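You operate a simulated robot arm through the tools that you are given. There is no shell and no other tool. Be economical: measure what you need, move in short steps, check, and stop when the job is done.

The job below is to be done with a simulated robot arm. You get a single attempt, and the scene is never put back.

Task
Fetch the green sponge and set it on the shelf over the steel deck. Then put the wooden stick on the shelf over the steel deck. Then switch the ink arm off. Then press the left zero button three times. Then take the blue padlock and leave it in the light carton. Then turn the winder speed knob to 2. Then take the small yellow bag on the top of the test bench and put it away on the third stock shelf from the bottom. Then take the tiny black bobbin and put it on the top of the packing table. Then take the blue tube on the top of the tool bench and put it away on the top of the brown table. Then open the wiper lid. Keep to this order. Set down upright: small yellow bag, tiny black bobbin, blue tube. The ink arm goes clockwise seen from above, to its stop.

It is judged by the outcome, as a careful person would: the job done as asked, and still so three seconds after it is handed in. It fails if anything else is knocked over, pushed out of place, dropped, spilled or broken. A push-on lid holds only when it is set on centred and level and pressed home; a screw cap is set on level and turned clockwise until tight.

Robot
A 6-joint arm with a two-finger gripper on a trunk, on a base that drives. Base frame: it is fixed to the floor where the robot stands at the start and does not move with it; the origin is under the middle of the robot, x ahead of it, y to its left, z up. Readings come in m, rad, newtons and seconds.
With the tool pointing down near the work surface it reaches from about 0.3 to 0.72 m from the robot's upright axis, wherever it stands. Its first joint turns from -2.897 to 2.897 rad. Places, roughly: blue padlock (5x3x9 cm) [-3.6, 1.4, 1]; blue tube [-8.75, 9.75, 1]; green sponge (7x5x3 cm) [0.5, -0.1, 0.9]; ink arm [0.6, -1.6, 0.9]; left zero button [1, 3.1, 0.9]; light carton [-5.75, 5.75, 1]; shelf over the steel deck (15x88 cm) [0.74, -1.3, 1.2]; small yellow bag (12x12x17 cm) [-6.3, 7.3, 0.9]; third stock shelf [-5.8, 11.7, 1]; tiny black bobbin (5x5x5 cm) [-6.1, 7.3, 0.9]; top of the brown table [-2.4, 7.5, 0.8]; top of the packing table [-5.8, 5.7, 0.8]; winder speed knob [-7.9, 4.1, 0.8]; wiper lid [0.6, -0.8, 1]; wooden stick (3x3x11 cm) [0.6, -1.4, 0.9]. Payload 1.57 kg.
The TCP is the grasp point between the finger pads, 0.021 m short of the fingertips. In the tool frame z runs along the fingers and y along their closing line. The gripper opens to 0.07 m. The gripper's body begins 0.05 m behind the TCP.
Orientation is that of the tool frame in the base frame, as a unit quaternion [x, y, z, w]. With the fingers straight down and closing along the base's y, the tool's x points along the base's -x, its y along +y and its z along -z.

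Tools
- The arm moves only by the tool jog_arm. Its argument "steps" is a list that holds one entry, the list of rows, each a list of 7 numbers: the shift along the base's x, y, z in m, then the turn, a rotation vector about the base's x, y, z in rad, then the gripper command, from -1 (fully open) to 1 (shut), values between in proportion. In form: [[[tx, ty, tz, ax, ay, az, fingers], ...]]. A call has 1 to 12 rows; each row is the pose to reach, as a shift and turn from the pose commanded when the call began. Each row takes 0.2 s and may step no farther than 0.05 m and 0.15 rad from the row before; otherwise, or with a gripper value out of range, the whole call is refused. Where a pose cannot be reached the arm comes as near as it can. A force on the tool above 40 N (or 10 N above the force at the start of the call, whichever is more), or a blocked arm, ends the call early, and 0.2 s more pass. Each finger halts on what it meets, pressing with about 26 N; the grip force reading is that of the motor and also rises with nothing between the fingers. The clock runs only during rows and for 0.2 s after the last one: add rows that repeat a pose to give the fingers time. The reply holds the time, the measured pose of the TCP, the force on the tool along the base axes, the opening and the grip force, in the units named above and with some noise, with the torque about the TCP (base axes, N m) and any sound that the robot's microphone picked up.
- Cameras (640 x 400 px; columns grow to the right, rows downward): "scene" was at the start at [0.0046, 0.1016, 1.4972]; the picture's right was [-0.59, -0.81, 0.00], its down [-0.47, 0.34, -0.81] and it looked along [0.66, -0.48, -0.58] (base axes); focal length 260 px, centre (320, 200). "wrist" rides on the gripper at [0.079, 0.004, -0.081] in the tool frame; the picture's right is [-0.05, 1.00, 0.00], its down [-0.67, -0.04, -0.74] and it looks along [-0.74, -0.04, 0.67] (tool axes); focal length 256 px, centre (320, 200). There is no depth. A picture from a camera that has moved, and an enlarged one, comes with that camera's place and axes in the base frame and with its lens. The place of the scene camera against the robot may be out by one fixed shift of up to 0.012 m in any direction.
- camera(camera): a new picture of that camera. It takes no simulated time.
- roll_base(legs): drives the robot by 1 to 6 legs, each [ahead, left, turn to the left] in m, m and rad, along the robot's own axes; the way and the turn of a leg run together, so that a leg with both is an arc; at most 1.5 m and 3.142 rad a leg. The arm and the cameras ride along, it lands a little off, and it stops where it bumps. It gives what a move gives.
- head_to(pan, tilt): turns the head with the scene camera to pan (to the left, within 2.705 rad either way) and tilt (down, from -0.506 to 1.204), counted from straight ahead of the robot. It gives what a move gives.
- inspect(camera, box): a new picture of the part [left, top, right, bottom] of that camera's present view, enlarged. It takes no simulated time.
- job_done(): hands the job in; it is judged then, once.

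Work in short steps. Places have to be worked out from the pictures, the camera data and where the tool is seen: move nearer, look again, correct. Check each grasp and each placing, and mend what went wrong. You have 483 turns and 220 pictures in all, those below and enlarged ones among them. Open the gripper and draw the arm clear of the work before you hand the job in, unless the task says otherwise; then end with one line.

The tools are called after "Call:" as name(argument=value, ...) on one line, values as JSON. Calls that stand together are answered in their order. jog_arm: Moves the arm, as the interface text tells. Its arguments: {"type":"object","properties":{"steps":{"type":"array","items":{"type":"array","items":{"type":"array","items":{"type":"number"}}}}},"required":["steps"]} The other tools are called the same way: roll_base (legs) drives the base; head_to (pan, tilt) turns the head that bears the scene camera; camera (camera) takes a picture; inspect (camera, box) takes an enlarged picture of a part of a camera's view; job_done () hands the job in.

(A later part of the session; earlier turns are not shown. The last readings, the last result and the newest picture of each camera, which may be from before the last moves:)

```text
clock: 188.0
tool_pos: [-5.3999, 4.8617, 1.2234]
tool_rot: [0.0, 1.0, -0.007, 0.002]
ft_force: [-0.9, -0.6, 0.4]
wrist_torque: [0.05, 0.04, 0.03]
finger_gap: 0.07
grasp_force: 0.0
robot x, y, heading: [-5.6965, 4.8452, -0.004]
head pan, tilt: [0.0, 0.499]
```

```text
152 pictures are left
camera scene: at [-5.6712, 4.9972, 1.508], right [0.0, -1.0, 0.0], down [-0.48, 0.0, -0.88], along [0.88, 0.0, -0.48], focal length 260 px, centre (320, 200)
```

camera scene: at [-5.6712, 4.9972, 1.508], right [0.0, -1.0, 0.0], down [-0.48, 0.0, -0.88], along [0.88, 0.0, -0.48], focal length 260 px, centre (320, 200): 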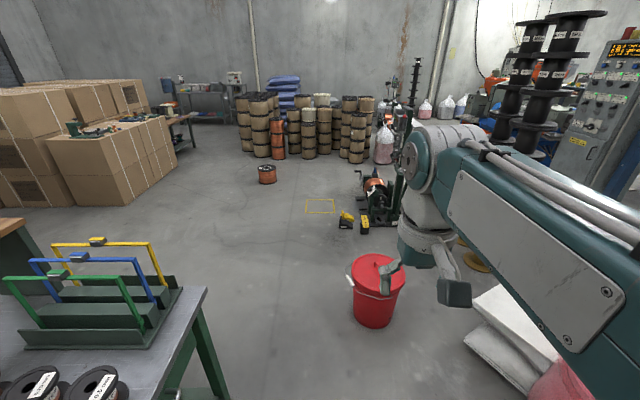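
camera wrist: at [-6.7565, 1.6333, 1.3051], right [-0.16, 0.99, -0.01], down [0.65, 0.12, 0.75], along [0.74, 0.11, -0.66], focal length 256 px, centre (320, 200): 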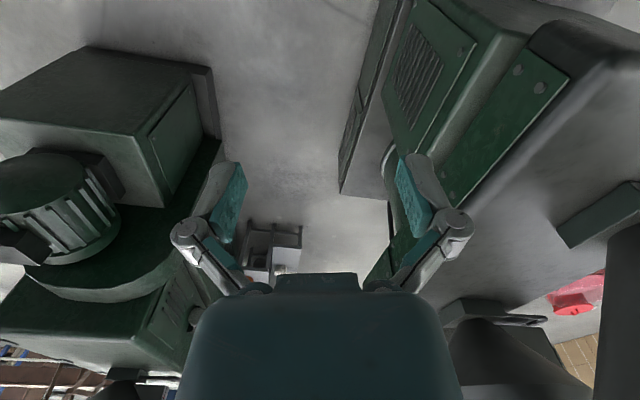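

The diagonal gap between table corner and bucket is about 0.68 m. I'll go through it heading 0.6 rad, centred, then east along y ≈ 5.5.

Call:
roll_base(legs=[[0.35, -0.085, 0], [0, 0, 0.605], [1.3, 0, 0], [0, 0, -0.6], [1.4, 0, 0]])

Call:
head_to(pan=-0.5, tilt=0.3)

Call:
camera(camera="scene")

```text
clock: 206.3
tool_pos: [-2.578, 5.5126, 1.2255]
tool_rot: [-0.007, 1.0, -0.008, 0.002]
ft_force: [-0.3, 0.7, -0.2]
wrist_torque: [-0.01, -0.01, 0.01]
finger_gap: 0.0699
grasp_force: 0.0
robot x, y, heading: [-2.8734, 5.4936, 0.009]
head pan, tilt: [0.0, 0.499]
```

```text
clock: 207.3
tool_pos: [-2.578, 5.514, 1.2244]
tool_rot: [-0.007, 1.0, -0.008, 0.003]
ft_force: [-0.2, -0.8, 0.1]
wrist_torque: [-0.03, -0.01, -0.03]
finger_gap: 0.0699
grasp_force: 0.2
robot x, y, heading: [-2.8783, 5.4889, 0.011]
head pan, tilt: [-0.499, 0.3]
```

```text
151 pictures are left
camera scene: at [-2.8597, 5.599, 1.5264], right [-0.47, -0.88, 0.0], down [-0.26, 0.14, -0.96], along [0.84, -0.45, -0.3], focal length 260 px, centre (320, 200)
```

scene: 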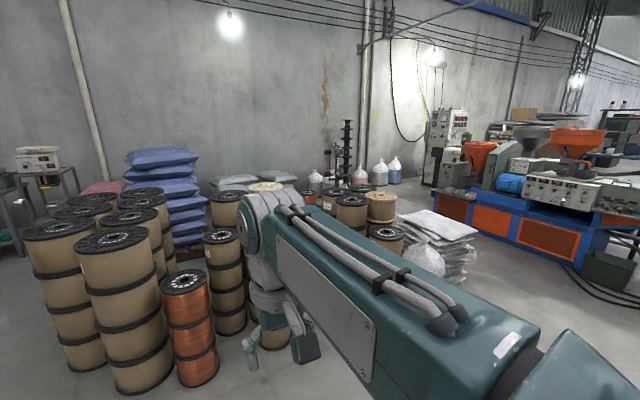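

I'll zoom in around where [1, 3.1, 0.9] should appear, near column 342, row 157.

Call:
inspect(camera="scene", box=[260, 90, 500, 240])

Call:
inspect(camera="scene", box=[440, 90, 640, 215])

```text
2.67 times, centred on (380, 165) of scene
camera zoom: at [-2.8597, 5.599, 1.5264], right [-0.47, -0.88, 0.0], down [-0.26, 0.14, -0.96], along [0.84, -0.45, -0.3], focal length 692 px, centre (160, 293)
```

zoom: 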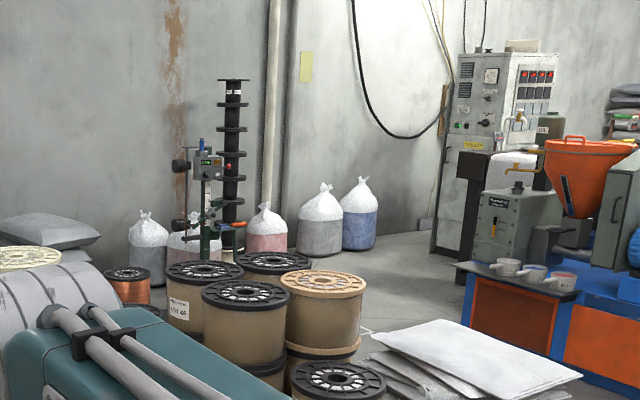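

```text
3.20 times, centred on (540, 152) of scene
camera zoom: at [-2.8597, 5.599, 1.5264], right [-0.47, -0.88, 0.0], down [-0.26, 0.14, -0.96], along [0.84, -0.45, -0.3], focal length 830 px, centre (-384, 352)
```

zoom: 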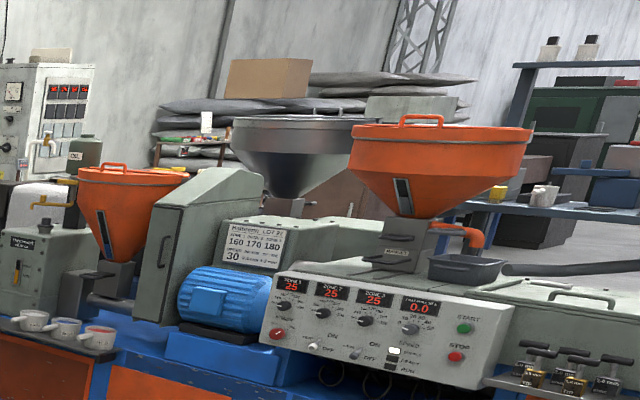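

The gauge stand with a green post near [1, 3.2] is the target. I'll drive south along x ≈ -2.4, between the spools and the pallet jack, and look.

Call:
roll_base(legs=[[0.45, 0, 0], [0, 0, -1.58], [1.3, 0, 0]])

Call:
head_to(pan=0.5, tilt=0.4)

Call:
camera(camera="scene")

```text
clock: 208.6
tool_pos: [-2.4825, 5.5179, 1.2242]
tool_rot: [-0.007, 1.0, -0.008, 0.003]
ft_force: [0.4, 0.0, 0.2]
wrist_torque: [-0.03, 0.04, 0.0]
finger_gap: 0.0699
grasp_force: 0.1
robot x, y, heading: [-2.7795, 5.4943, 0.014]
head pan, tilt: [-0.499, 0.3]
stopped in leg 1: the robot was blocked; the commanded pose is now the measured one
```

```text
clock: 209.8
tool_pos: [-2.4835, 5.5148, 1.2244]
tool_rot: [-0.006, 1.0, -0.008, 0.002]
ft_force: [-0.5, 0.3, -0.5]
wrist_torque: [-0.01, 0.01, 0.0]
finger_gap: 0.07
grasp_force: 0.1
robot x, y, heading: [-2.7762, 5.4905, 0.011]
head pan, tilt: [0.499, 0.4]
```

```text
148 pictures are left
camera scene: at [-2.7655, 5.69, 1.5171], right [0.49, -0.87, 0.0], down [-0.34, -0.19, -0.92], along [0.8, 0.45, -0.39], focal length 260 px, centre (320, 200)
```

scene: 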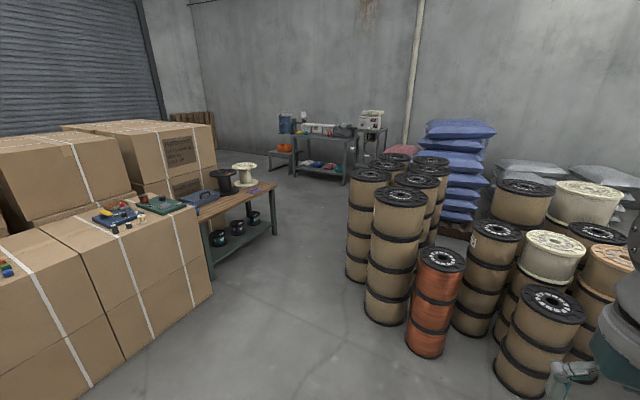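

Something low blocked the way, likely the small copper reel I saw on the floor at about (-2.4, 5.7). I'll look down in front of the robot.

Call:
head_to(pan=0.3, tilt=1.15)

Call:
camera(camera="scene")

```text
clock: 210.9
tool_pos: [-2.4822, 5.5148, 1.2231]
tool_rot: [-0.007, 1.0, -0.008, 0.003]
ft_force: [-0.1, -0.2, -0.7]
wrist_torque: [0.01, -0.05, -0.01]
finger_gap: 0.0699
grasp_force: 0.1
robot x, y, heading: [-2.7783, 5.4904, 0.01]
head pan, tilt: [0.3, 1.15]
```

```text
147 pictures are left
camera scene: at [-2.7897, 5.6631, 1.4573], right [0.31, -0.95, 0.0], down [-0.87, -0.28, -0.41], along [0.39, 0.12, -0.91], focal length 260 px, centre (320, 200)
```

scene: 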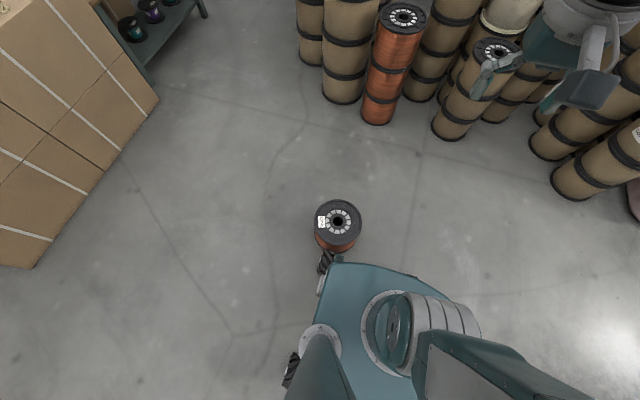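

The front-left wheel just touches the upright copper reel, which looks unmoved. The base turns out to be only about 0.5 m square. I'll back off, sidestep south past the reel, and then go east and turn south.

Call:
roll_base(legs=[[-0.12, 0, 0], [0, -0.6, 0], [0.45, 0, 0], [0, 0, -1.58]])

Call:
head_to(pan=0.5, tilt=0.5)

Call:
camera(camera="scene")

```text
clock: 221.3
tool_pos: [-2.4172, 4.6075, 1.2246]
tool_rot: [0.704, 0.71, -0.007, -0.004]
ft_force: [0.0, 0.0, -0.8]
wrist_torque: [0.0, 0.01, 0.02]
finger_gap: 0.0701
grasp_force: 0.1
robot x, y, heading: [-2.4381, 4.9036, -1.567]
head pan, tilt: [0.3, 1.15]
```

```text
clock: 222.3
tool_pos: [-2.4191, 4.6068, 1.2239]
tool_rot: [0.704, 0.71, -0.008, -0.003]
ft_force: [-0.5, 0.7, -0.2]
wrist_torque: [0.02, -0.02, -0.01]
finger_gap: 0.07
grasp_force: 0.1
robot x, y, heading: [-2.4402, 4.9, -1.565]
head pan, tilt: [0.499, 0.499]
```

```text
146 pictures are left
camera scene: at [-2.2484, 4.883, 1.5079], right [-0.88, -0.48, 0.0], down [-0.23, 0.42, -0.88], along [0.42, -0.77, -0.48], focal length 260 px, centre (320, 200)
```

scene: 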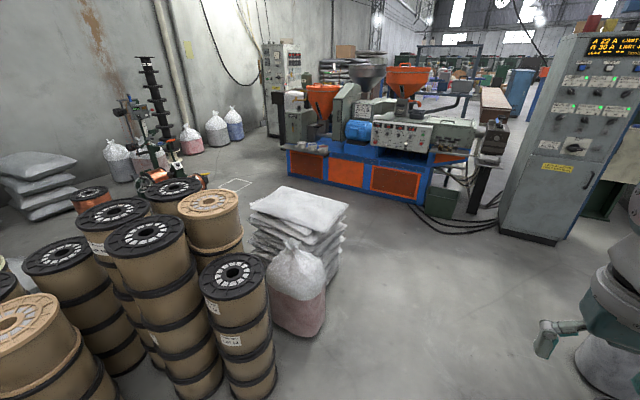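

I see a marked square on the floor near (0.27, 2.62), in front of the gauge stand. I'll go south to y 2.6, then east between sacks and machine.

Call:
roll_base(legs=[[1.15, 0, 0], [1.13, 0, 0], [0, 0, 1.567], [1.2, 0, 0], [0.9, 0, 0]])

Call:
head_to(pan=0.3, tilt=0.4)

Call:
camera(camera="scene")

```text
clock: 247.4
tool_pos: [-0.0313, 2.6673, 1.2255]
tool_rot: [-0.008, 1.0, -0.008, 0.003]
ft_force: [-0.1, -0.5, 0.7]
wrist_torque: [0.03, 0.02, 0.0]
finger_gap: 0.07
grasp_force: 0.0
robot x, y, heading: [-0.3283, 2.6392, 0.012]
head pan, tilt: [0.499, 0.499]
```

```text
clock: 248.1
tool_pos: [-0.0302, 2.6668, 1.2248]
tool_rot: [-0.008, 1.0, -0.007, 0.003]
ft_force: [-0.1, 0.4, 0.5]
wrist_torque: [0.01, 0.0, 0.0]
finger_gap: 0.0698
grasp_force: 0.2
robot x, y, heading: [-0.3258, 2.6406, 0.015]
head pan, tilt: [0.3, 0.4]
```

```text
145 pictures are left
camera scene: at [-0.3059, 2.8249, 1.5171], right [0.31, -0.95, 0.0], down [-0.37, -0.12, -0.92], along [0.88, 0.28, -0.39], focal length 260 px, centre (320, 200)
```

scene: 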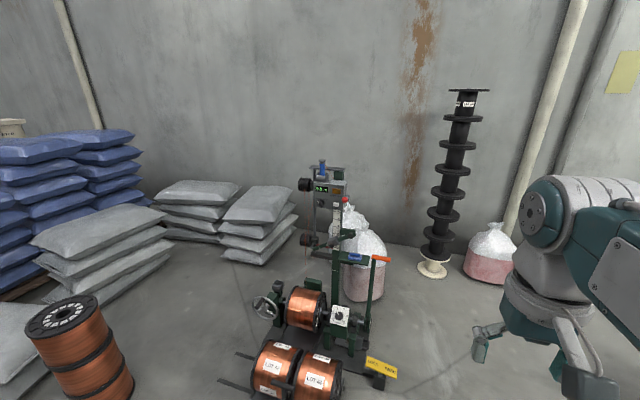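

Call:
inspect(camera="scene", box=[280, 150, 400, 225])

Call:
inspect(camera="scene", box=[220, 220, 440, 400])

```text
5.33 times, centred on (340, 188) of scene
camera zoom: at [-0.3059, 2.8249, 1.5171], right [0.31, -0.95, 0.0], down [-0.37, -0.12, -0.92], along [0.88, 0.28, -0.39], focal length 1384 px, centre (213, 267)
```

zoom: 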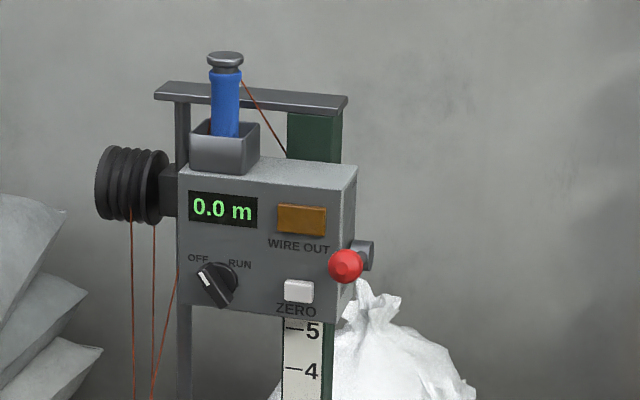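

```text
2.22 times, centred on (330, 310) of scene
camera zoom: at [-0.3059, 2.8249, 1.5171], right [0.31, -0.95, 0.0], down [-0.37, -0.12, -0.92], along [0.88, 0.28, -0.39], focal length 577 px, centre (298, -44)
```

zoom: 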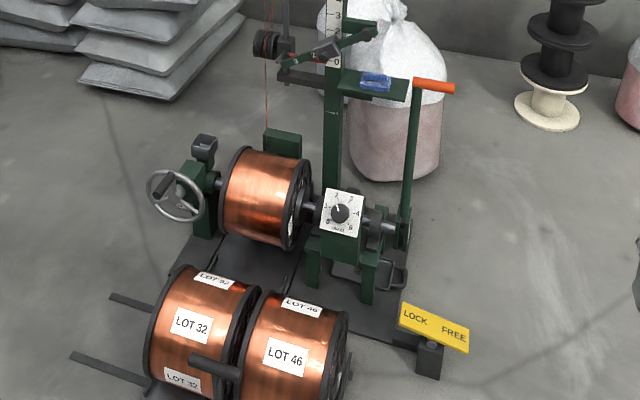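

There is a single ZERO button here, on the gauge face near [0.98, 3.14, 0.92], facing -x. The reels stand in front of it, so I'll stand to the south at about (0.6, 2.42) and reach across with the tool level.

Call:
roll_base(legs=[[0.45, 0, 0], [0, -0.22, 0], [0.46, 0, 0]])

Call:
head_to(pan=0.85, tilt=0.65)

Call:
camera(camera="scene")

```text
clock: 254.4
tool_pos: [0.8772, 2.4685, 1.2255]
tool_rot: [-0.013, 1.0, -0.007, 0.002]
ft_force: [-0.1, 0.1, 0.6]
wrist_torque: [0.03, 0.01, -0.01]
finger_gap: 0.07
grasp_force: 0.1
robot x, y, heading: [0.5834, 2.4412, 0.023]
head pan, tilt: [0.3, 0.4]
```

```text
clock: 255.4
tool_pos: [0.877, 2.4689, 1.2248]
tool_rot: [-0.013, 1.0, -0.008, 0.002]
ft_force: [0.5, -0.1, -0.6]
wrist_torque: [-0.01, 0.01, -0.05]
finger_gap: 0.0701
grasp_force: 0.0
robot x, y, heading: [0.5807, 2.4408, 0.024]
head pan, tilt: [0.85, 0.649]
```

```text
142 pictures are left
camera scene: at [0.5672, 2.6602, 1.4946], right [0.77, -0.64, 0.0], down [-0.39, -0.46, -0.8], along [0.51, 0.61, -0.6], focal length 260 px, centre (320, 200)
```

scene: 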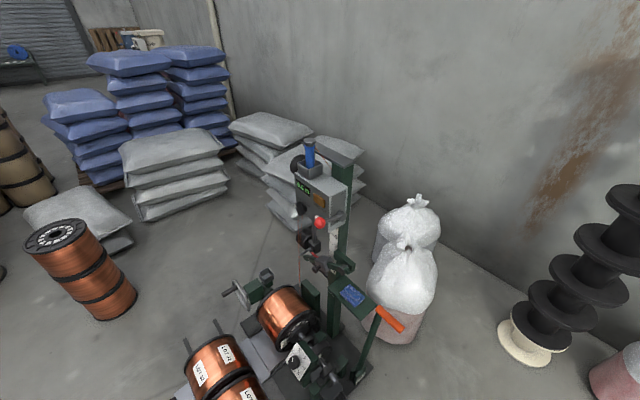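

Call:
inspect(camera="scene", box=[260, 130, 388, 210])

```text
5.00 times, centred on (324, 170) of scene
camera zoom: at [0.5672, 2.6602, 1.4946], right [0.77, -0.64, 0.0], down [-0.39, -0.46, -0.8], along [0.51, 0.61, -0.6], focal length 1298 px, centre (300, 350)
```

zoom: 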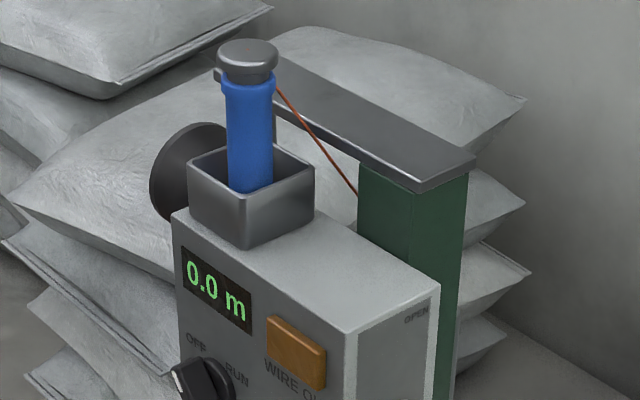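

Call:
inspect(camera="scene", box=[275, 175, 375, 238])

```text
6.35 times, centred on (325, 206) of scene
camera zoom: at [0.5672, 2.6602, 1.4946], right [0.77, -0.64, 0.0], down [-0.39, -0.46, -0.8], along [0.51, 0.61, -0.6], focal length 1648 px, centre (288, 159)
```

zoom: 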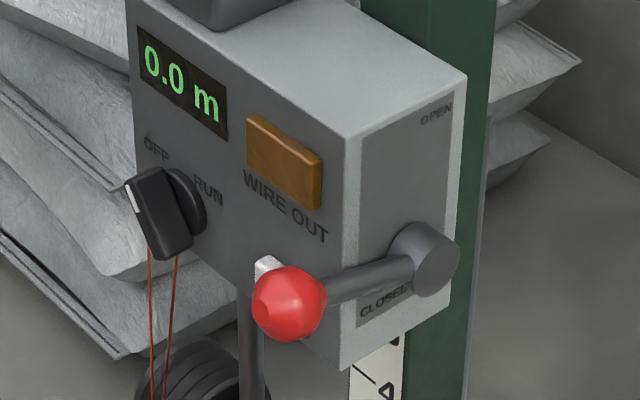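

The red valve lever sits right beside the button, so I must come straight in along +x. I'll swing the arm over while tilting the tool towards horizontal, fingers closed, well short of the gauge.

Call:
jog_arm(steps=[[[-0.01, 0.04, 0.01, 0, 0, 0, 1], [-0.02, 0.085, 0.01, 0, -0.1, 0, 1], [-0.03, 0.13, 0.01, 0, -0.2, 0, 1], [-0.04, 0.175, 0.01, 0, -0.32, 0, 1], [-0.05, 0.22, 0.01, 0, -0.44, 0, 1], [-0.06, 0.265, 0.01, 0, -0.56, 0, 1], [-0.07, 0.31, 0.0, 0, -0.68, 0, 1], [-0.08, 0.355, 0.0, 0, -0.8, 0, 1], [-0.09, 0.4, -0.01, 0, -0.92, 0, 1], [-0.1, 0.44, -0.02, 0, -1.04, 0, 1], [-0.1, 0.48, -0.03, 0, -1.16, 0, 1], [-0.1, 0.48, -0.03, 0, -1.16, 0, 1]]])

Call:
camera(camera="wrist")

Call:
camera(camera="scene")

```text
clock: 258.0
tool_pos: [0.7772, 2.9475, 1.1945]
tool_rot: [-0.007, 0.835, -0.012, 0.551]
ft_force: [0.4, 0.0, -0.2]
wrist_torque: [0.01, 0.01, -0.03]
finger_gap: 0.0001
grasp_force: 26.0
robot x, y, heading: [0.5852, 2.4404, 0.025]
head pan, tilt: [0.85, 0.649]
```

```text
139 pictures are left
camera wrist: at [0.6706, 2.9497, 1.1528], right [0.02, 1.0, 0.02], down [-0.42, -0.01, 0.91], along [0.91, -0.03, 0.42], focal length 256 px, centre (320, 200)
```

wrist: 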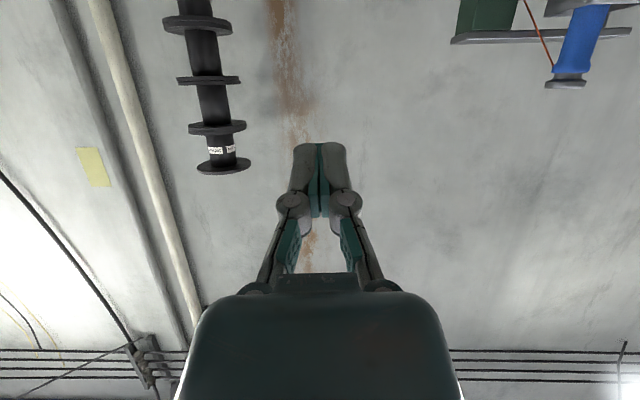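

```text
138 pictures are left
camera scene: at [0.5668, 2.6625, 1.4942], right [0.77, -0.64, 0.0], down [-0.39, -0.47, -0.8], along [0.51, 0.61, -0.61], focal length 260 px, centre (320, 200)
```

scene: 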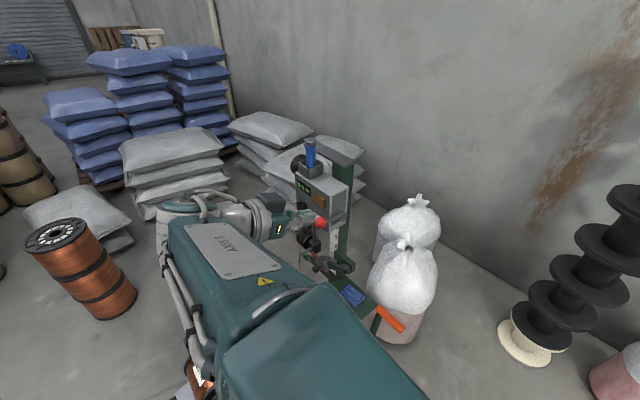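

The tool is near-level now. I'll lower and shift to about 15 cm in front of the button, then check with the wrist camera.

Call:
jog_arm(steps=[[[0.0, 0.03, -0.035, 0, 0, 0, 1], [0.0, 0.06, -0.07, 0, 0, 0, 1], [0.0, 0.09, -0.105, 0, 0, 0, 1], [0.0, 0.12, -0.14, 0, 0, 0, 1], [0.0, 0.15, -0.175, 0, 0, 0, 1], [0.01, 0.175, -0.21, 0, -0.05, 0, 1], [0.02, 0.178, -0.235, 0, -0.1, 0, 1], [0.02, 0.178, -0.235, 0, -0.1, 0, 1]]])

Call:
camera(camera="wrist")

Call:
inspect(camera="scene", box=[240, 150, 400, 250])

```text
clock: 259.8
tool_pos: [0.7962, 3.1264, 0.9591]
tool_rot: [-0.006, 0.806, -0.014, 0.592]
ft_force: [0.3, 0.7, -0.5]
wrist_torque: [0.0, -0.03, 0.0]
finger_gap: 0.0
grasp_force: 25.9
robot x, y, heading: [0.5797, 2.4422, 0.022]
head pan, tilt: [0.85, 0.649]
```

```text
137 pictures are left
camera wrist: at [0.6948, 3.129, 0.9069], right [0.02, 1.0, 0.02], down [-0.51, -0.01, 0.86], along [0.86, -0.03, 0.51], focal length 256 px, centre (320, 200)
```

wrist: 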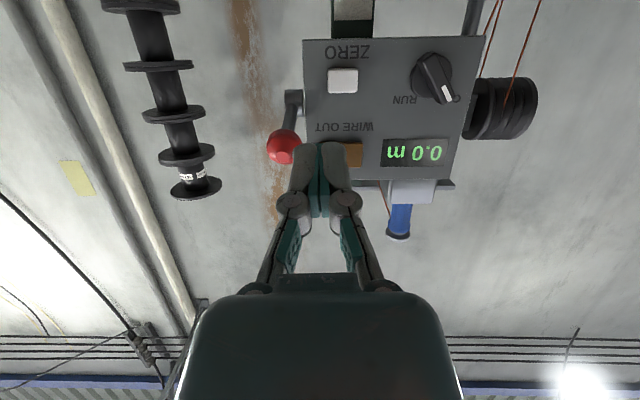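

```text
4.00 times, centred on (320, 200) of scene
camera zoom: at [0.5669, 2.6638, 1.494], right [0.77, -0.64, 0.0], down [-0.39, -0.47, -0.79], along [0.51, 0.61, -0.61], focal length 1038 px, centre (320, 200)
```

zoom: 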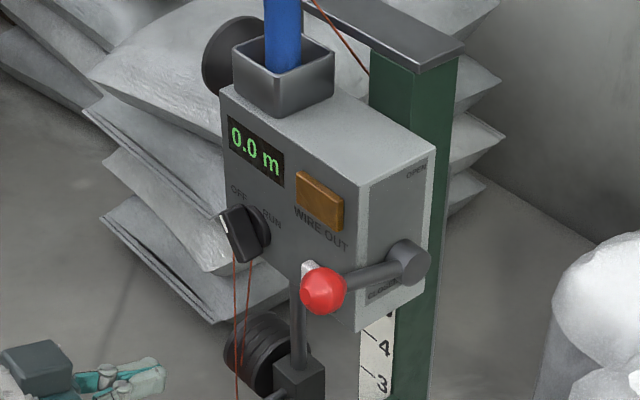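

The view is clear: the button is near [0.967, 3.148, 0.935] and the red ball near [0.92, 3.09, 0.984]. I'll move to 3 cm in front of the button.

Call:
jog_arm(steps=[[[0.03, 0.012, 0.0, 0, 0, 0, 1], [0.06, 0.022, -0.005, 0, 0, 0, 1], [0.09, 0.022, -0.01, 0, 0, 0, 1], [0.115, 0.022, -0.012, 0, 0, 0, 1], [0.115, 0.022, -0.012, 0, 0, 0, 1]]])

Call:
camera(camera="wrist")

Call:
inspect(camera="scene", box=[260, 170, 380, 245])

```text
clock: 261.0
tool_pos: [0.9131, 3.1499, 0.9476]
tool_rot: [-0.007, 0.807, -0.014, 0.59]
ft_force: [0.0, -0.7, 0.8]
wrist_torque: [0.02, -0.01, -0.01]
finger_gap: 0.0002
grasp_force: 26.3
robot x, y, heading: [0.5817, 2.4438, 0.029]
head pan, tilt: [0.85, 0.649]
```

```text
135 pictures are left
camera wrist: at [0.8109, 3.1527, 0.8951], right [0.02, 1.0, 0.02], down [-0.51, -0.01, 0.86], along [0.86, -0.03, 0.51], focal length 256 px, centre (320, 200)
```

wrist: 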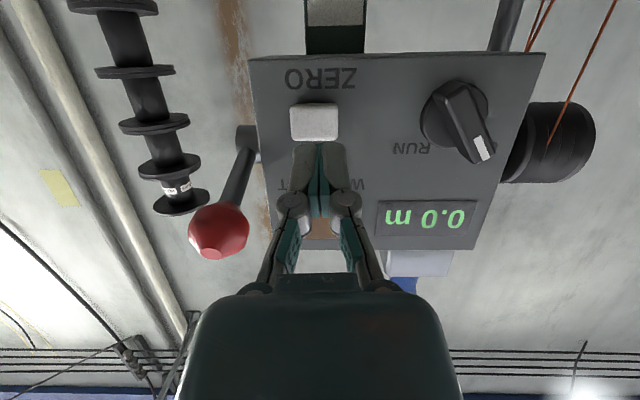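

```text
5.33 times, centred on (320, 208) of scene
camera zoom: at [0.5674, 2.6645, 1.4939], right [0.77, -0.64, 0.0], down [-0.39, -0.47, -0.79], along [0.51, 0.61, -0.61], focal length 1384 px, centre (320, 160)
```

zoom: 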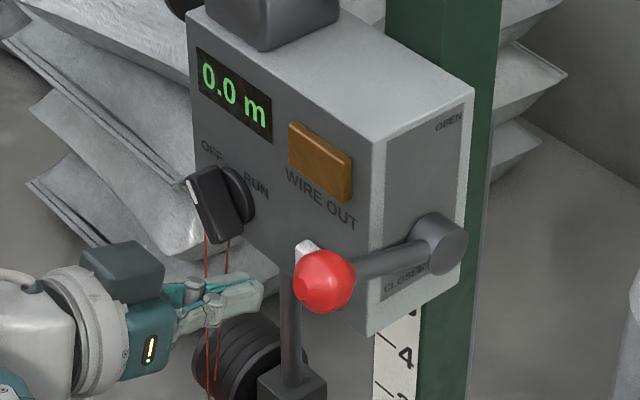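

Nicely aligned. I'll make the first press: advance until resistance, then withdraw 2 cm.

Call:
jog_arm(steps=[[[0.02, -0.004, -0.005, 0, 0, 0, 1], [0.03, -0.004, -0.007, 0, 0, 0, 1], [0.034, -0.004, -0.007, 0, 0, 0, 1], [0.037, -0.004, -0.007, 0, 0, 0, 1]]])

```text
clock: 262.0
tool_pos: [0.9498, 3.1468, 0.939]
tool_rot: [-0.006, 0.806, -0.015, 0.591]
ft_force: [-0.3, -0.3, -0.8]
wrist_torque: [0.01, -0.02, -0.02]
finger_gap: 0.0
grasp_force: 25.9
robot x, y, heading: [0.5823, 2.4443, 0.021]
head pan, tilt: [0.85, 0.649]
```

No contact yet, so I'll advance in small steps.

Call:
jog_arm(steps=[[[0.002, 0, 0, 0, 0, 0, 1], [0.004, 0, 0, 0, 0, 0, 1]]])

Call:
inspect(camera="wrist", box=[220, 40, 420, 165])

```text
clock: 262.6
tool_pos: [0.9532, 3.1456, 0.9393]
tool_rot: [-0.006, 0.806, -0.014, 0.591]
ft_force: [-0.6, 0.0, 0.4]
wrist_torque: [0.02, -0.01, 0.02]
finger_gap: 0.0057
grasp_force: 28.8
robot x, y, heading: [0.581, 2.4356, 0.018]
head pan, tilt: [0.85, 0.649]
heard: click
```

```text
3.20 times, centred on (320, 102) of wrist
camera zoom: at [0.8513, 3.1481, 0.8884], right [0.02, 1.0, 0.02], down [-0.51, -0.01, 0.86], along [0.86, -0.03, 0.51], focal length 819 px, centre (320, 512)
```

zoom: 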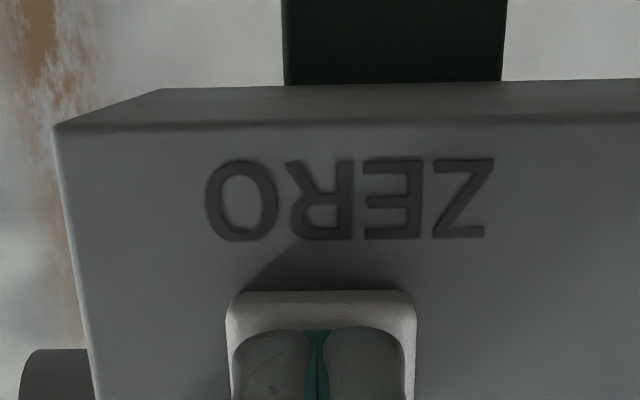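

A click, so that's press one. I'll withdraw 1.5 cm to release it.

Call:
jog_arm(steps=[[[-0.005, 0, 0, 0, 0, 0, 1], [-0.015, 0, 0, 0, 0, 0, 1], [-0.015, 0, 0, 0, 0, 0, 1]]])

Call:
camera(camera="wrist")

```text
clock: 263.4
tool_pos: [0.9399, 3.1455, 0.9404]
tool_rot: [-0.006, 0.806, -0.015, 0.592]
ft_force: [-0.5, 0.4, 0.1]
wrist_torque: [0.01, 0.03, -0.01]
finger_gap: 0.0
grasp_force: 28.6
robot x, y, heading: [0.58, 2.4415, 0.026]
head pan, tilt: [0.85, 0.649]
```

```text
132 pictures are left
camera wrist: at [0.8369, 3.1486, 0.8888], right [0.02, 1.0, 0.02], down [-0.51, -0.01, 0.86], along [0.86, -0.03, 0.51], focal length 256 px, centre (320, 200)
```

wrist: 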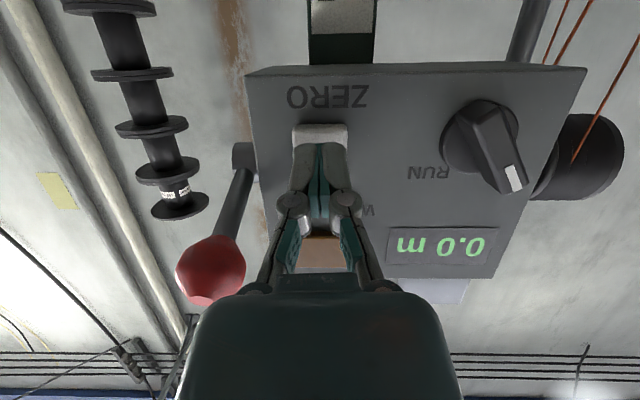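

Released. Second press: advance the same way by 1.5 cm, then withdraw in a separate call.

Call:
jog_arm(steps=[[[0.007, 0, 0, 0, 0, 0, 1], [0.011, 0, 0, 0, 0, 0, 1], [0.0135, 0, 0, 0, 0, 0, 1]]])

Call:
jog_arm(steps=[[[-0.007, 0, 0, 0, 0, 0, 1], [-0.014, 0, 0, 0, 0, 0, 1], [-0.014, 0, 0, 0, 0, 0, 1]]])

```text
clock: 264.2
tool_pos: [0.9519, 3.146, 0.941]
tool_rot: [-0.006, 0.806, -0.014, 0.591]
ft_force: [-1.3, 0.0, 1.6]
wrist_torque: [0.04, -0.04, 0.02]
finger_gap: 0.0061
grasp_force: 28.5
robot x, y, heading: [0.5848, 2.4426, 0.022]
head pan, tilt: [0.85, 0.649]
```

```text
clock: 265.0
tool_pos: [0.9382, 3.1463, 0.9409]
tool_rot: [-0.005, 0.806, -0.015, 0.591]
ft_force: [-0.5, -0.2, 0.2]
wrist_torque: [0.0, 0.0, -0.02]
finger_gap: 0.0
grasp_force: 28.9
robot x, y, heading: [0.581, 2.4406, 0.028]
head pan, tilt: [0.85, 0.649]
```

No click that time, and it reached only x 0.9519, so it did not register. I'll press again slightly deeper until I hear it.

Call:
jog_arm(steps=[[[0.01, 0, -0.001, 0, 0, 0, 1], [0.0145, 0, -0.001, 0, 0, 0, 1], [0.0165, 0, -0.001, 0, 0, 0, 1]]])

```text
clock: 265.8
tool_pos: [0.9527, 3.1453, 0.9387]
tool_rot: [-0.007, 0.807, -0.014, 0.591]
ft_force: [-2.1, 1.0, 0.2]
wrist_torque: [0.01, 0.0, 0.04]
finger_gap: 0.0056
grasp_force: 28.6
robot x, y, heading: [0.5787, 2.4398, 0.022]
head pan, tilt: [0.85, 0.649]
heard: click
```

Click: press two. I'll withdraw and press a third time with the same depth.

Call:
jog_arm(steps=[[[-0.006, 0, 0, 0, 0, 0, 1], [-0.0165, 0, 0, 0, 0, 0, 1], [-0.0165, 0, 0, 0, 0, 0, 1]]])

Call:
jog_arm(steps=[[[0.01, 0, 0, 0, 0, 0, 1], [0.0145, 0, 0, 0, 0, 0, 1], [0.0165, 0, 0, 0, 0, 0, 1]]])

```text
clock: 266.6
tool_pos: [0.9383, 3.146, 0.9406]
tool_rot: [-0.006, 0.806, -0.014, 0.591]
ft_force: [-0.5, -0.4, -0.7]
wrist_torque: [0.02, 0.01, -0.02]
finger_gap: 0.0
grasp_force: 28.7
robot x, y, heading: [0.582, 2.437, 0.021]
head pan, tilt: [0.85, 0.649]
```

```text
clock: 267.4
tool_pos: [0.9538, 3.1455, 0.9386]
tool_rot: [-0.006, 0.807, -0.015, 0.591]
ft_force: [-1.2, 1.5, 0.7]
wrist_torque: [-0.02, -0.03, 0.04]
finger_gap: 0.0058
grasp_force: 29.2
robot x, y, heading: [0.5854, 2.4382, 0.022]
head pan, tilt: [0.85, 0.649]
heard: click
```

Third click, so three presses are registered. I'll withdraw straight back and fold the arm by the reverse path.

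Call:
jog_arm(steps=[[[-0.02, 0, 0.002, 0, 0, 0, 1], [-0.06, 0, 0.01, 0, 0, 0, 1], [-0.1, -0.005, 0.015, 0, 0, 0, 1], [-0.14, -0.015, 0.02, 0, 0, 0, 1], [-0.16, -0.03, 0.055, 0, 0.05, 0, 1], [-0.175, -0.06, 0.09, 0, 0.1, 0, 1], [-0.175, -0.09, 0.12, 0, 0.1, 0, 1], [-0.175, -0.12, 0.155, 0, 0.1, 0, 1], [-0.175, -0.15, 0.19, 0, 0.1, 0, 1], [-0.175, -0.18, 0.22, 0, 0.1, 0, 1], [-0.175, -0.2, 0.255, 0, 0.1, 0, 1]]])

Call:
jog_arm(steps=[[[0.0, -0.04, 0.01, 0, 0.12, 0, 1], [0.0, -0.08, 0.02, 0, 0.24, 0, 0.5], [0.01, -0.125, 0.03, 0, 0.36, 0, 0], [0.02, -0.17, 0.03, 0, 0.48, 0, -0.5], [0.03, -0.215, 0.03, 0, 0.6, 0, -1], [0.04, -0.26, 0.04, 0, 0.72, 0, -1], [0.05, -0.305, 0.04, 0, 0.84, 0, -1], [0.06, -0.35, 0.04, 0, 0.96, 0, -1], [0.07, -0.395, 0.04, 0, 1.08, 0, -1], [0.08, -0.43, 0.04, 0, 1.17, 0, -1], [0.09, -0.47, 0.03, 0, 1.17, 0, -1]]])

Call:
camera(camera="scene")

```text
clock: 269.8
tool_pos: [0.7799, 2.9411, 1.195]
tool_rot: [-0.007, 0.835, -0.014, 0.55]
ft_force: [0.3, 0.6, 0.5]
wrist_torque: [-0.01, 0.01, 0.02]
finger_gap: 0.0003
grasp_force: 28.4
out of reach, approached as far as the arm can: row 2, 3, 4, 5
robot x, y, heading: [0.5818, 2.4379, 0.025]
head pan, tilt: [0.85, 0.649]
```

```text
clock: 272.2
tool_pos: [0.868, 2.4731, 1.2232]
tool_rot: [-0.013, 1.0, -0.007, -0.002]
ft_force: [0.4, 0.0, 0.8]
wrist_torque: [0.04, 0.05, 0.01]
finger_gap: 0.0697
grasp_force: 0.1
robot x, y, heading: [0.58, 2.4386, 0.022]
head pan, tilt: [0.85, 0.649]
```

```text
131 pictures are left
camera scene: at [0.5672, 2.6597, 1.4947], right [0.77, -0.64, 0.0], down [-0.39, -0.46, -0.8], along [0.51, 0.61, -0.61], focal length 260 px, centre (320, 200)
```

scene: 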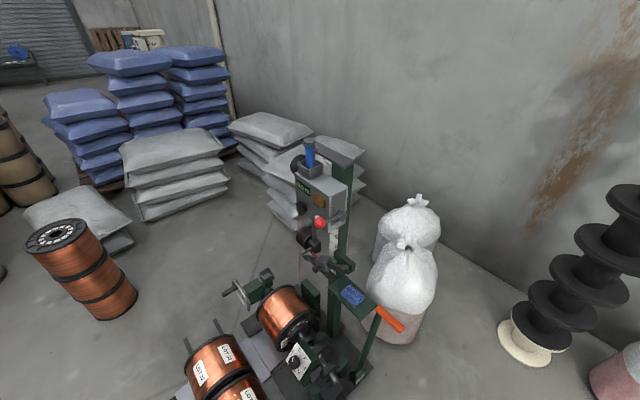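

All as it was around the gauge. Next is the blue padlock near [-3.6, 1.4, 1], beside the grey control cabinet. I'll drive back the way I came to (-2.35, 2.65) and look west.

Call:
roll_base(legs=[[-0.46, 0, -0.022], [0, 0.2, 0], [-1.2, 0, 0], [-1.25, 0, 0]])

Call:
head_to(pan=-2.6, tilt=0.3)

Call:
camera(camera="scene")

```text
clock: 287.7
tool_pos: [-2.0403, 2.6473, 1.2236]
tool_rot: [-0.009, 1.0, -0.009, -0.002]
ft_force: [-0.1, 0.7, 0.5]
wrist_torque: [0.0, 0.04, -0.02]
finger_gap: 0.0699
grasp_force: 0.2
robot x, y, heading: [-2.3315, 2.6162, 0.015]
head pan, tilt: [0.85, 0.649]
```

```text
clock: 290.6
tool_pos: [-2.0408, 2.6479, 1.2246]
tool_rot: [-0.009, 1.0, -0.008, -0.003]
ft_force: [-0.2, 0.4, -0.5]
wrist_torque: [0.03, -0.02, 0.0]
finger_gap: 0.0699
grasp_force: 0.0
robot x, y, heading: [-2.3316, 2.6167, 0.019]
head pan, tilt: [-2.601, 0.3]
```

```text
130 pictures are left
camera scene: at [-2.4771, 2.7204, 1.5265], right [-0.53, 0.85, 0.0], down [0.25, 0.16, -0.96], along [-0.81, -0.51, -0.3], focal length 260 px, centre (320, 200)
```

scene: 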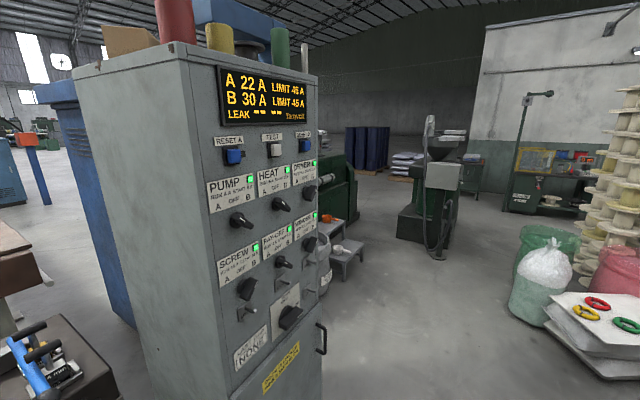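

I'll zoom in on the cabinet front to look for the padlock.

Call:
inspect(camera="scene", box=[200, 180, 360, 400])

Call:
inspect(camera="scene", box=[0, 60, 200, 400])

```text
1.82 times, centred on (280, 290) of scene
camera zoom: at [-2.4771, 2.7204, 1.5265], right [-0.53, 0.85, 0.0], down [0.25, 0.16, -0.96], along [-0.81, -0.51, -0.3], focal length 472 px, centre (393, 36)
```

zoom: 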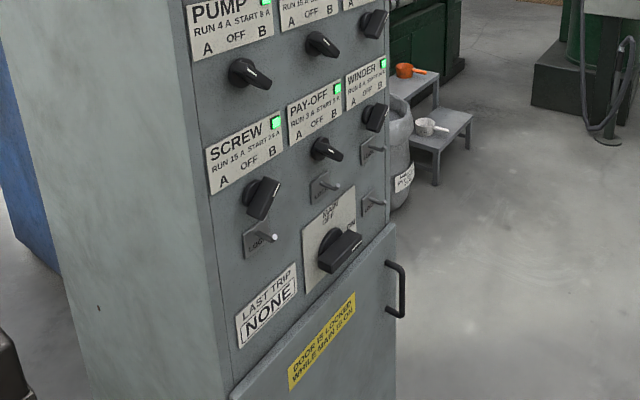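

```text
1.18 times, centred on (100, 230) of scene
camera zoom: at [-2.4771, 2.7204, 1.5265], right [-0.53, 0.85, 0.0], down [0.25, 0.16, -0.96], along [-0.81, -0.51, -0.3], focal length 305 px, centre (579, 165)
```

zoom: 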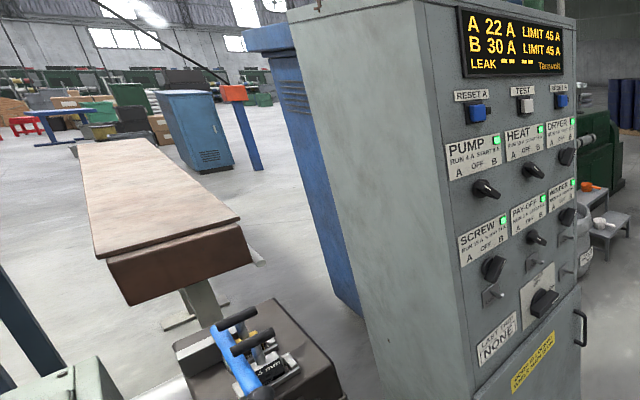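

Only empty lock pegs on this face, so the padlock must be round the cabinet's west side. I'll back up west along y ≈ 2.7 to x ≈ -3.9 and look south.

Call:
roll_base(legs=[[-0.8, 0.06, -0.015], [-0.75, 0.03, 0], [0, 0, -1.571]])

Call:
head_to(pan=0.2, tilt=0.35)

Call:
camera(camera="scene")

```text
clock: 302.4
tool_pos: [-3.8412, 2.4258, 1.2258]
tool_rot: [0.706, 0.708, -0.003, -0.007]
ft_force: [0.3, 0.2, 0.1]
wrist_torque: [0.01, -0.01, 0.04]
finger_gap: 0.0699
grasp_force: 0.0
robot x, y, heading: [-3.87, 2.7142, -1.576]
head pan, tilt: [-2.601, 0.3]
```

```text
clock: 304.8
tool_pos: [-3.8413, 2.4258, 1.2235]
tool_rot: [0.707, 0.708, -0.004, -0.007]
ft_force: [0.2, 0.1, -0.2]
wrist_torque: [0.0, 0.02, 0.02]
finger_gap: 0.0698
grasp_force: 0.0
robot x, y, heading: [-3.868, 2.7181, -1.571]
head pan, tilt: [0.201, 0.351]
```

```text
127 pictures are left
camera scene: at [-3.7025, 2.6816, 1.5217], right [-0.98, -0.2, 0.0], down [-0.07, 0.34, -0.94], along [0.19, -0.92, -0.34], focal length 260 px, centre (320, 200)
```

scene: 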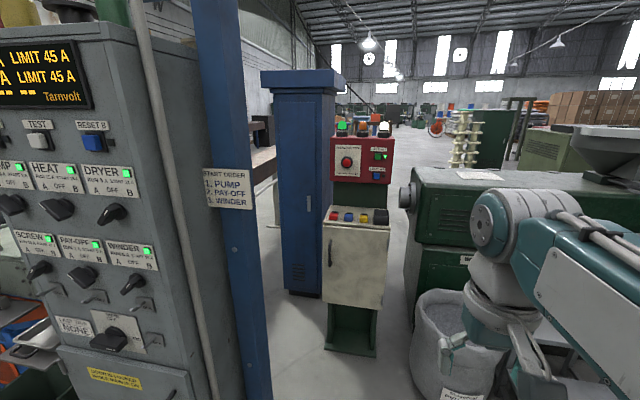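

A pedestal with a red box, and padlocks on its top ledge. I'll zoom in on it.

Call:
inspect(camera="scene", box=[300, 110, 420, 240])

Call:
head_to(pan=0.1, tilt=0.9)

Call:
camera(camera="scene")

```text
3.08 times, centred on (360, 175) of scene
camera zoom: at [-3.7025, 2.6816, 1.5217], right [-0.98, -0.2, 0.0], down [-0.07, 0.34, -0.94], along [0.19, -0.92, -0.34], focal length 799 px, centre (197, 277)
```

zoom: 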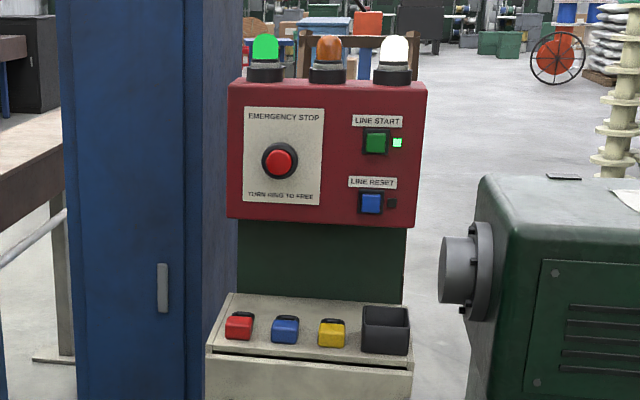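

```text
clock: 305.8
tool_pos: [-3.841, 2.4262, 1.2251]
tool_rot: [0.707, 0.707, -0.003, -0.007]
ft_force: [1.1, -1.0, -0.7]
wrist_torque: [0.01, -0.02, -0.02]
finger_gap: 0.0701
grasp_force: 0.0
robot x, y, heading: [-3.8683, 2.7147, -1.573]
head pan, tilt: [0.099, 0.901]
```

```text
125 pictures are left
camera scene: at [-3.7136, 2.6977, 1.4742], right [-1.0, -0.1, 0.0], down [-0.08, 0.78, -0.62], along [0.06, -0.62, -0.78], focal length 260 px, centre (320, 200)
```

scene: 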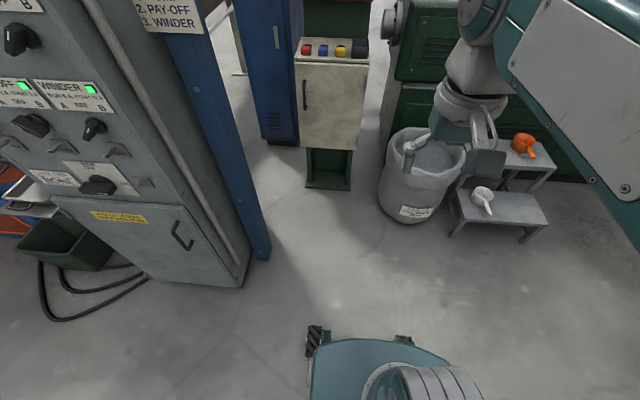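

The blue padlock lies on the pedestal's sloped ledge, near [-3.61, 1.44, 0.98]. I'll shift 0.23 m left and drive 0.7 m forward, between blue post and bucket.

Call:
roll_base(legs=[[0, 0.23, 0], [0.68, 0, 0]])

Call:
camera(camera="wrist")

Call:
camera(camera="scene")

```text
clock: 310.9
tool_pos: [-3.6115, 1.7382, 1.2245]
tool_rot: [0.706, 0.708, -0.004, -0.007]
ft_force: [-0.3, -0.2, 0.5]
wrist_torque: [-0.01, -0.01, 0.03]
finger_gap: 0.07
grasp_force: 0.1
robot x, y, heading: [-3.6356, 2.0261, -1.575]
head pan, tilt: [0.099, 0.901]
```

```text
124 pictures are left
camera wrist: at [-3.6073, 1.8157, 1.3056], right [1.0, -0.05, -0.02], down [-0.02, -0.67, 0.74], along [-0.05, -0.74, -0.67], focal length 256 px, centre (320, 200)
```

wrist: 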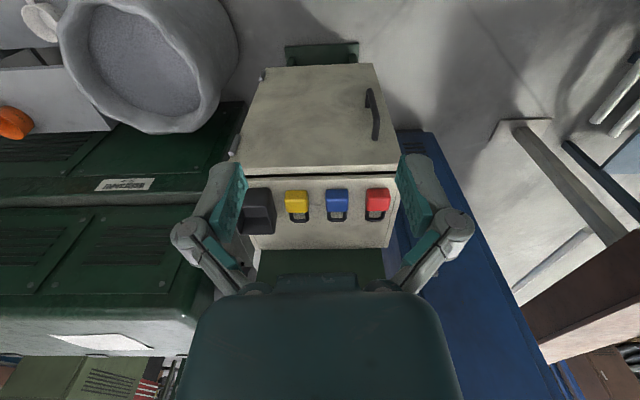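

```text
123 pictures are left
camera scene: at [-3.4835, 2.0097, 1.4741], right [-1.0, -0.1, 0.0], down [-0.08, 0.78, -0.62], along [0.06, -0.62, -0.78], focal length 260 px, centre (320, 200)
```

scene: 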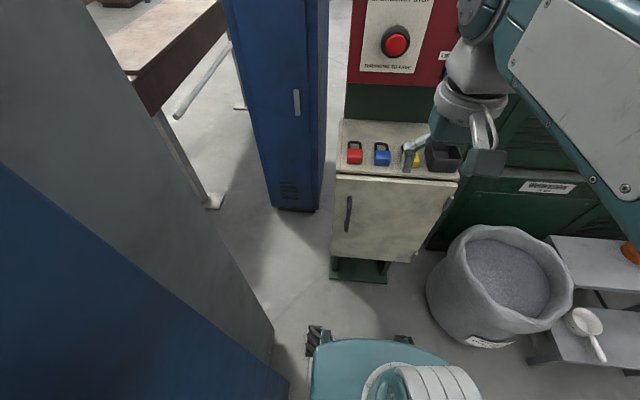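

Call:
inspect(camera="wrist", box=[230, 150, 410, 262])

Call:
inspect(camera="scene", box=[320, 110, 480, 210])

```text
3.56 times, centred on (320, 206) of wrist
camera zoom: at [-3.6073, 1.8157, 1.3056], right [1.0, -0.05, -0.02], down [-0.02, -0.67, 0.74], along [-0.05, -0.74, -0.67], focal length 910 px, centre (320, 179)
```

zoom: 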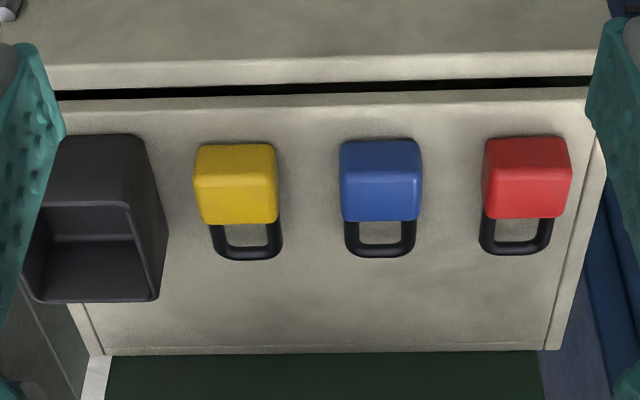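

```text
4.00 times, centred on (400, 160) of scene
camera zoom: at [-3.4835, 2.0097, 1.4741], right [-1.0, -0.1, 0.0], down [-0.08, 0.78, -0.62], along [0.06, -0.62, -0.78], focal length 1038 px, centre (0, 360)
```

zoom: 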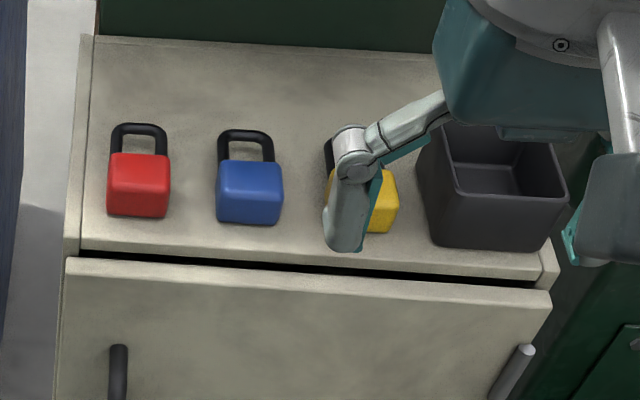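

The ledge is level at z ≈ 0.975 and the blue padlock lies flat, body centred near [-3.600, 1.472]. The fingers already close along x. I'll move above it with a partial opening and check.

Call:
jog_arm(steps=[[[0.005, -0.045, 0, 0, 0, 0, -0.66], [0.01, -0.09, -0.01, 0, 0, 0, -0.66], [0.0115, -0.135, -0.02, 0, 0, 0, -0.66], [0.0115, -0.18, -0.04, 0, 0, 0, -0.66], [0.0115, -0.225, -0.06, 0, 0, 0, -0.66], [0.0115, -0.267, -0.08, 0, 0, 0, -0.66], [0.0115, -0.267, -0.12, 0, 0, 0, -0.66], [0.0115, -0.267, -0.12, 0, 0, 0, -0.66]]])

Call:
camera(camera="wrist")

Call:
inspect(camera="scene", box=[320, 110, 480, 210])

```text
clock: 312.7
tool_pos: [-3.6019, 1.4701, 1.1047]
tool_rot: [0.706, 0.708, -0.003, -0.007]
ft_force: [0.2, 0.9, 0.0]
wrist_torque: [-0.04, -0.03, -0.03]
finger_gap: 0.0582
grasp_force: 0.0
robot x, y, heading: [-3.6375, 2.0251, -1.574]
head pan, tilt: [0.099, 0.901]
```

```text
120 pictures are left
camera wrist: at [-3.597, 1.5482, 1.1858], right [1.0, -0.05, -0.02], down [-0.02, -0.67, 0.74], along [-0.05, -0.74, -0.67], focal length 256 px, centre (320, 200)
```

wrist: 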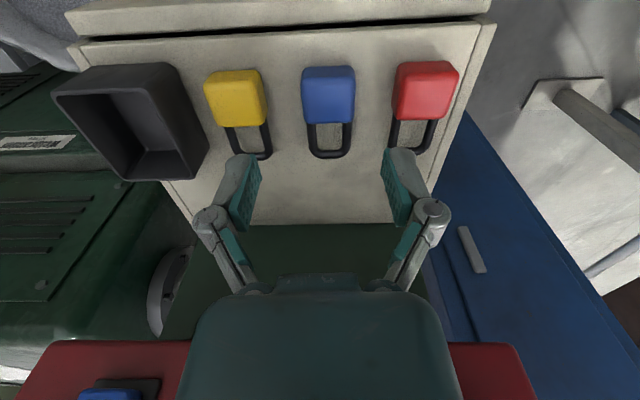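

```text
4.00 times, centred on (400, 160) of scene
camera zoom: at [-3.4837, 2.008, 1.4741], right [-1.0, -0.1, 0.0], down [-0.08, 0.78, -0.62], along [0.06, -0.62, -0.78], focal length 1038 px, centre (0, 360)
```

zoom: 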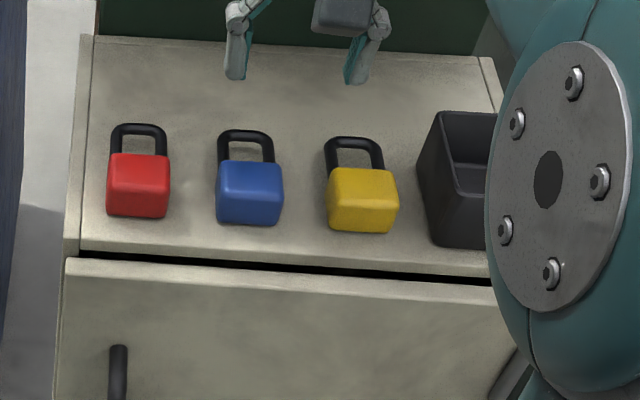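

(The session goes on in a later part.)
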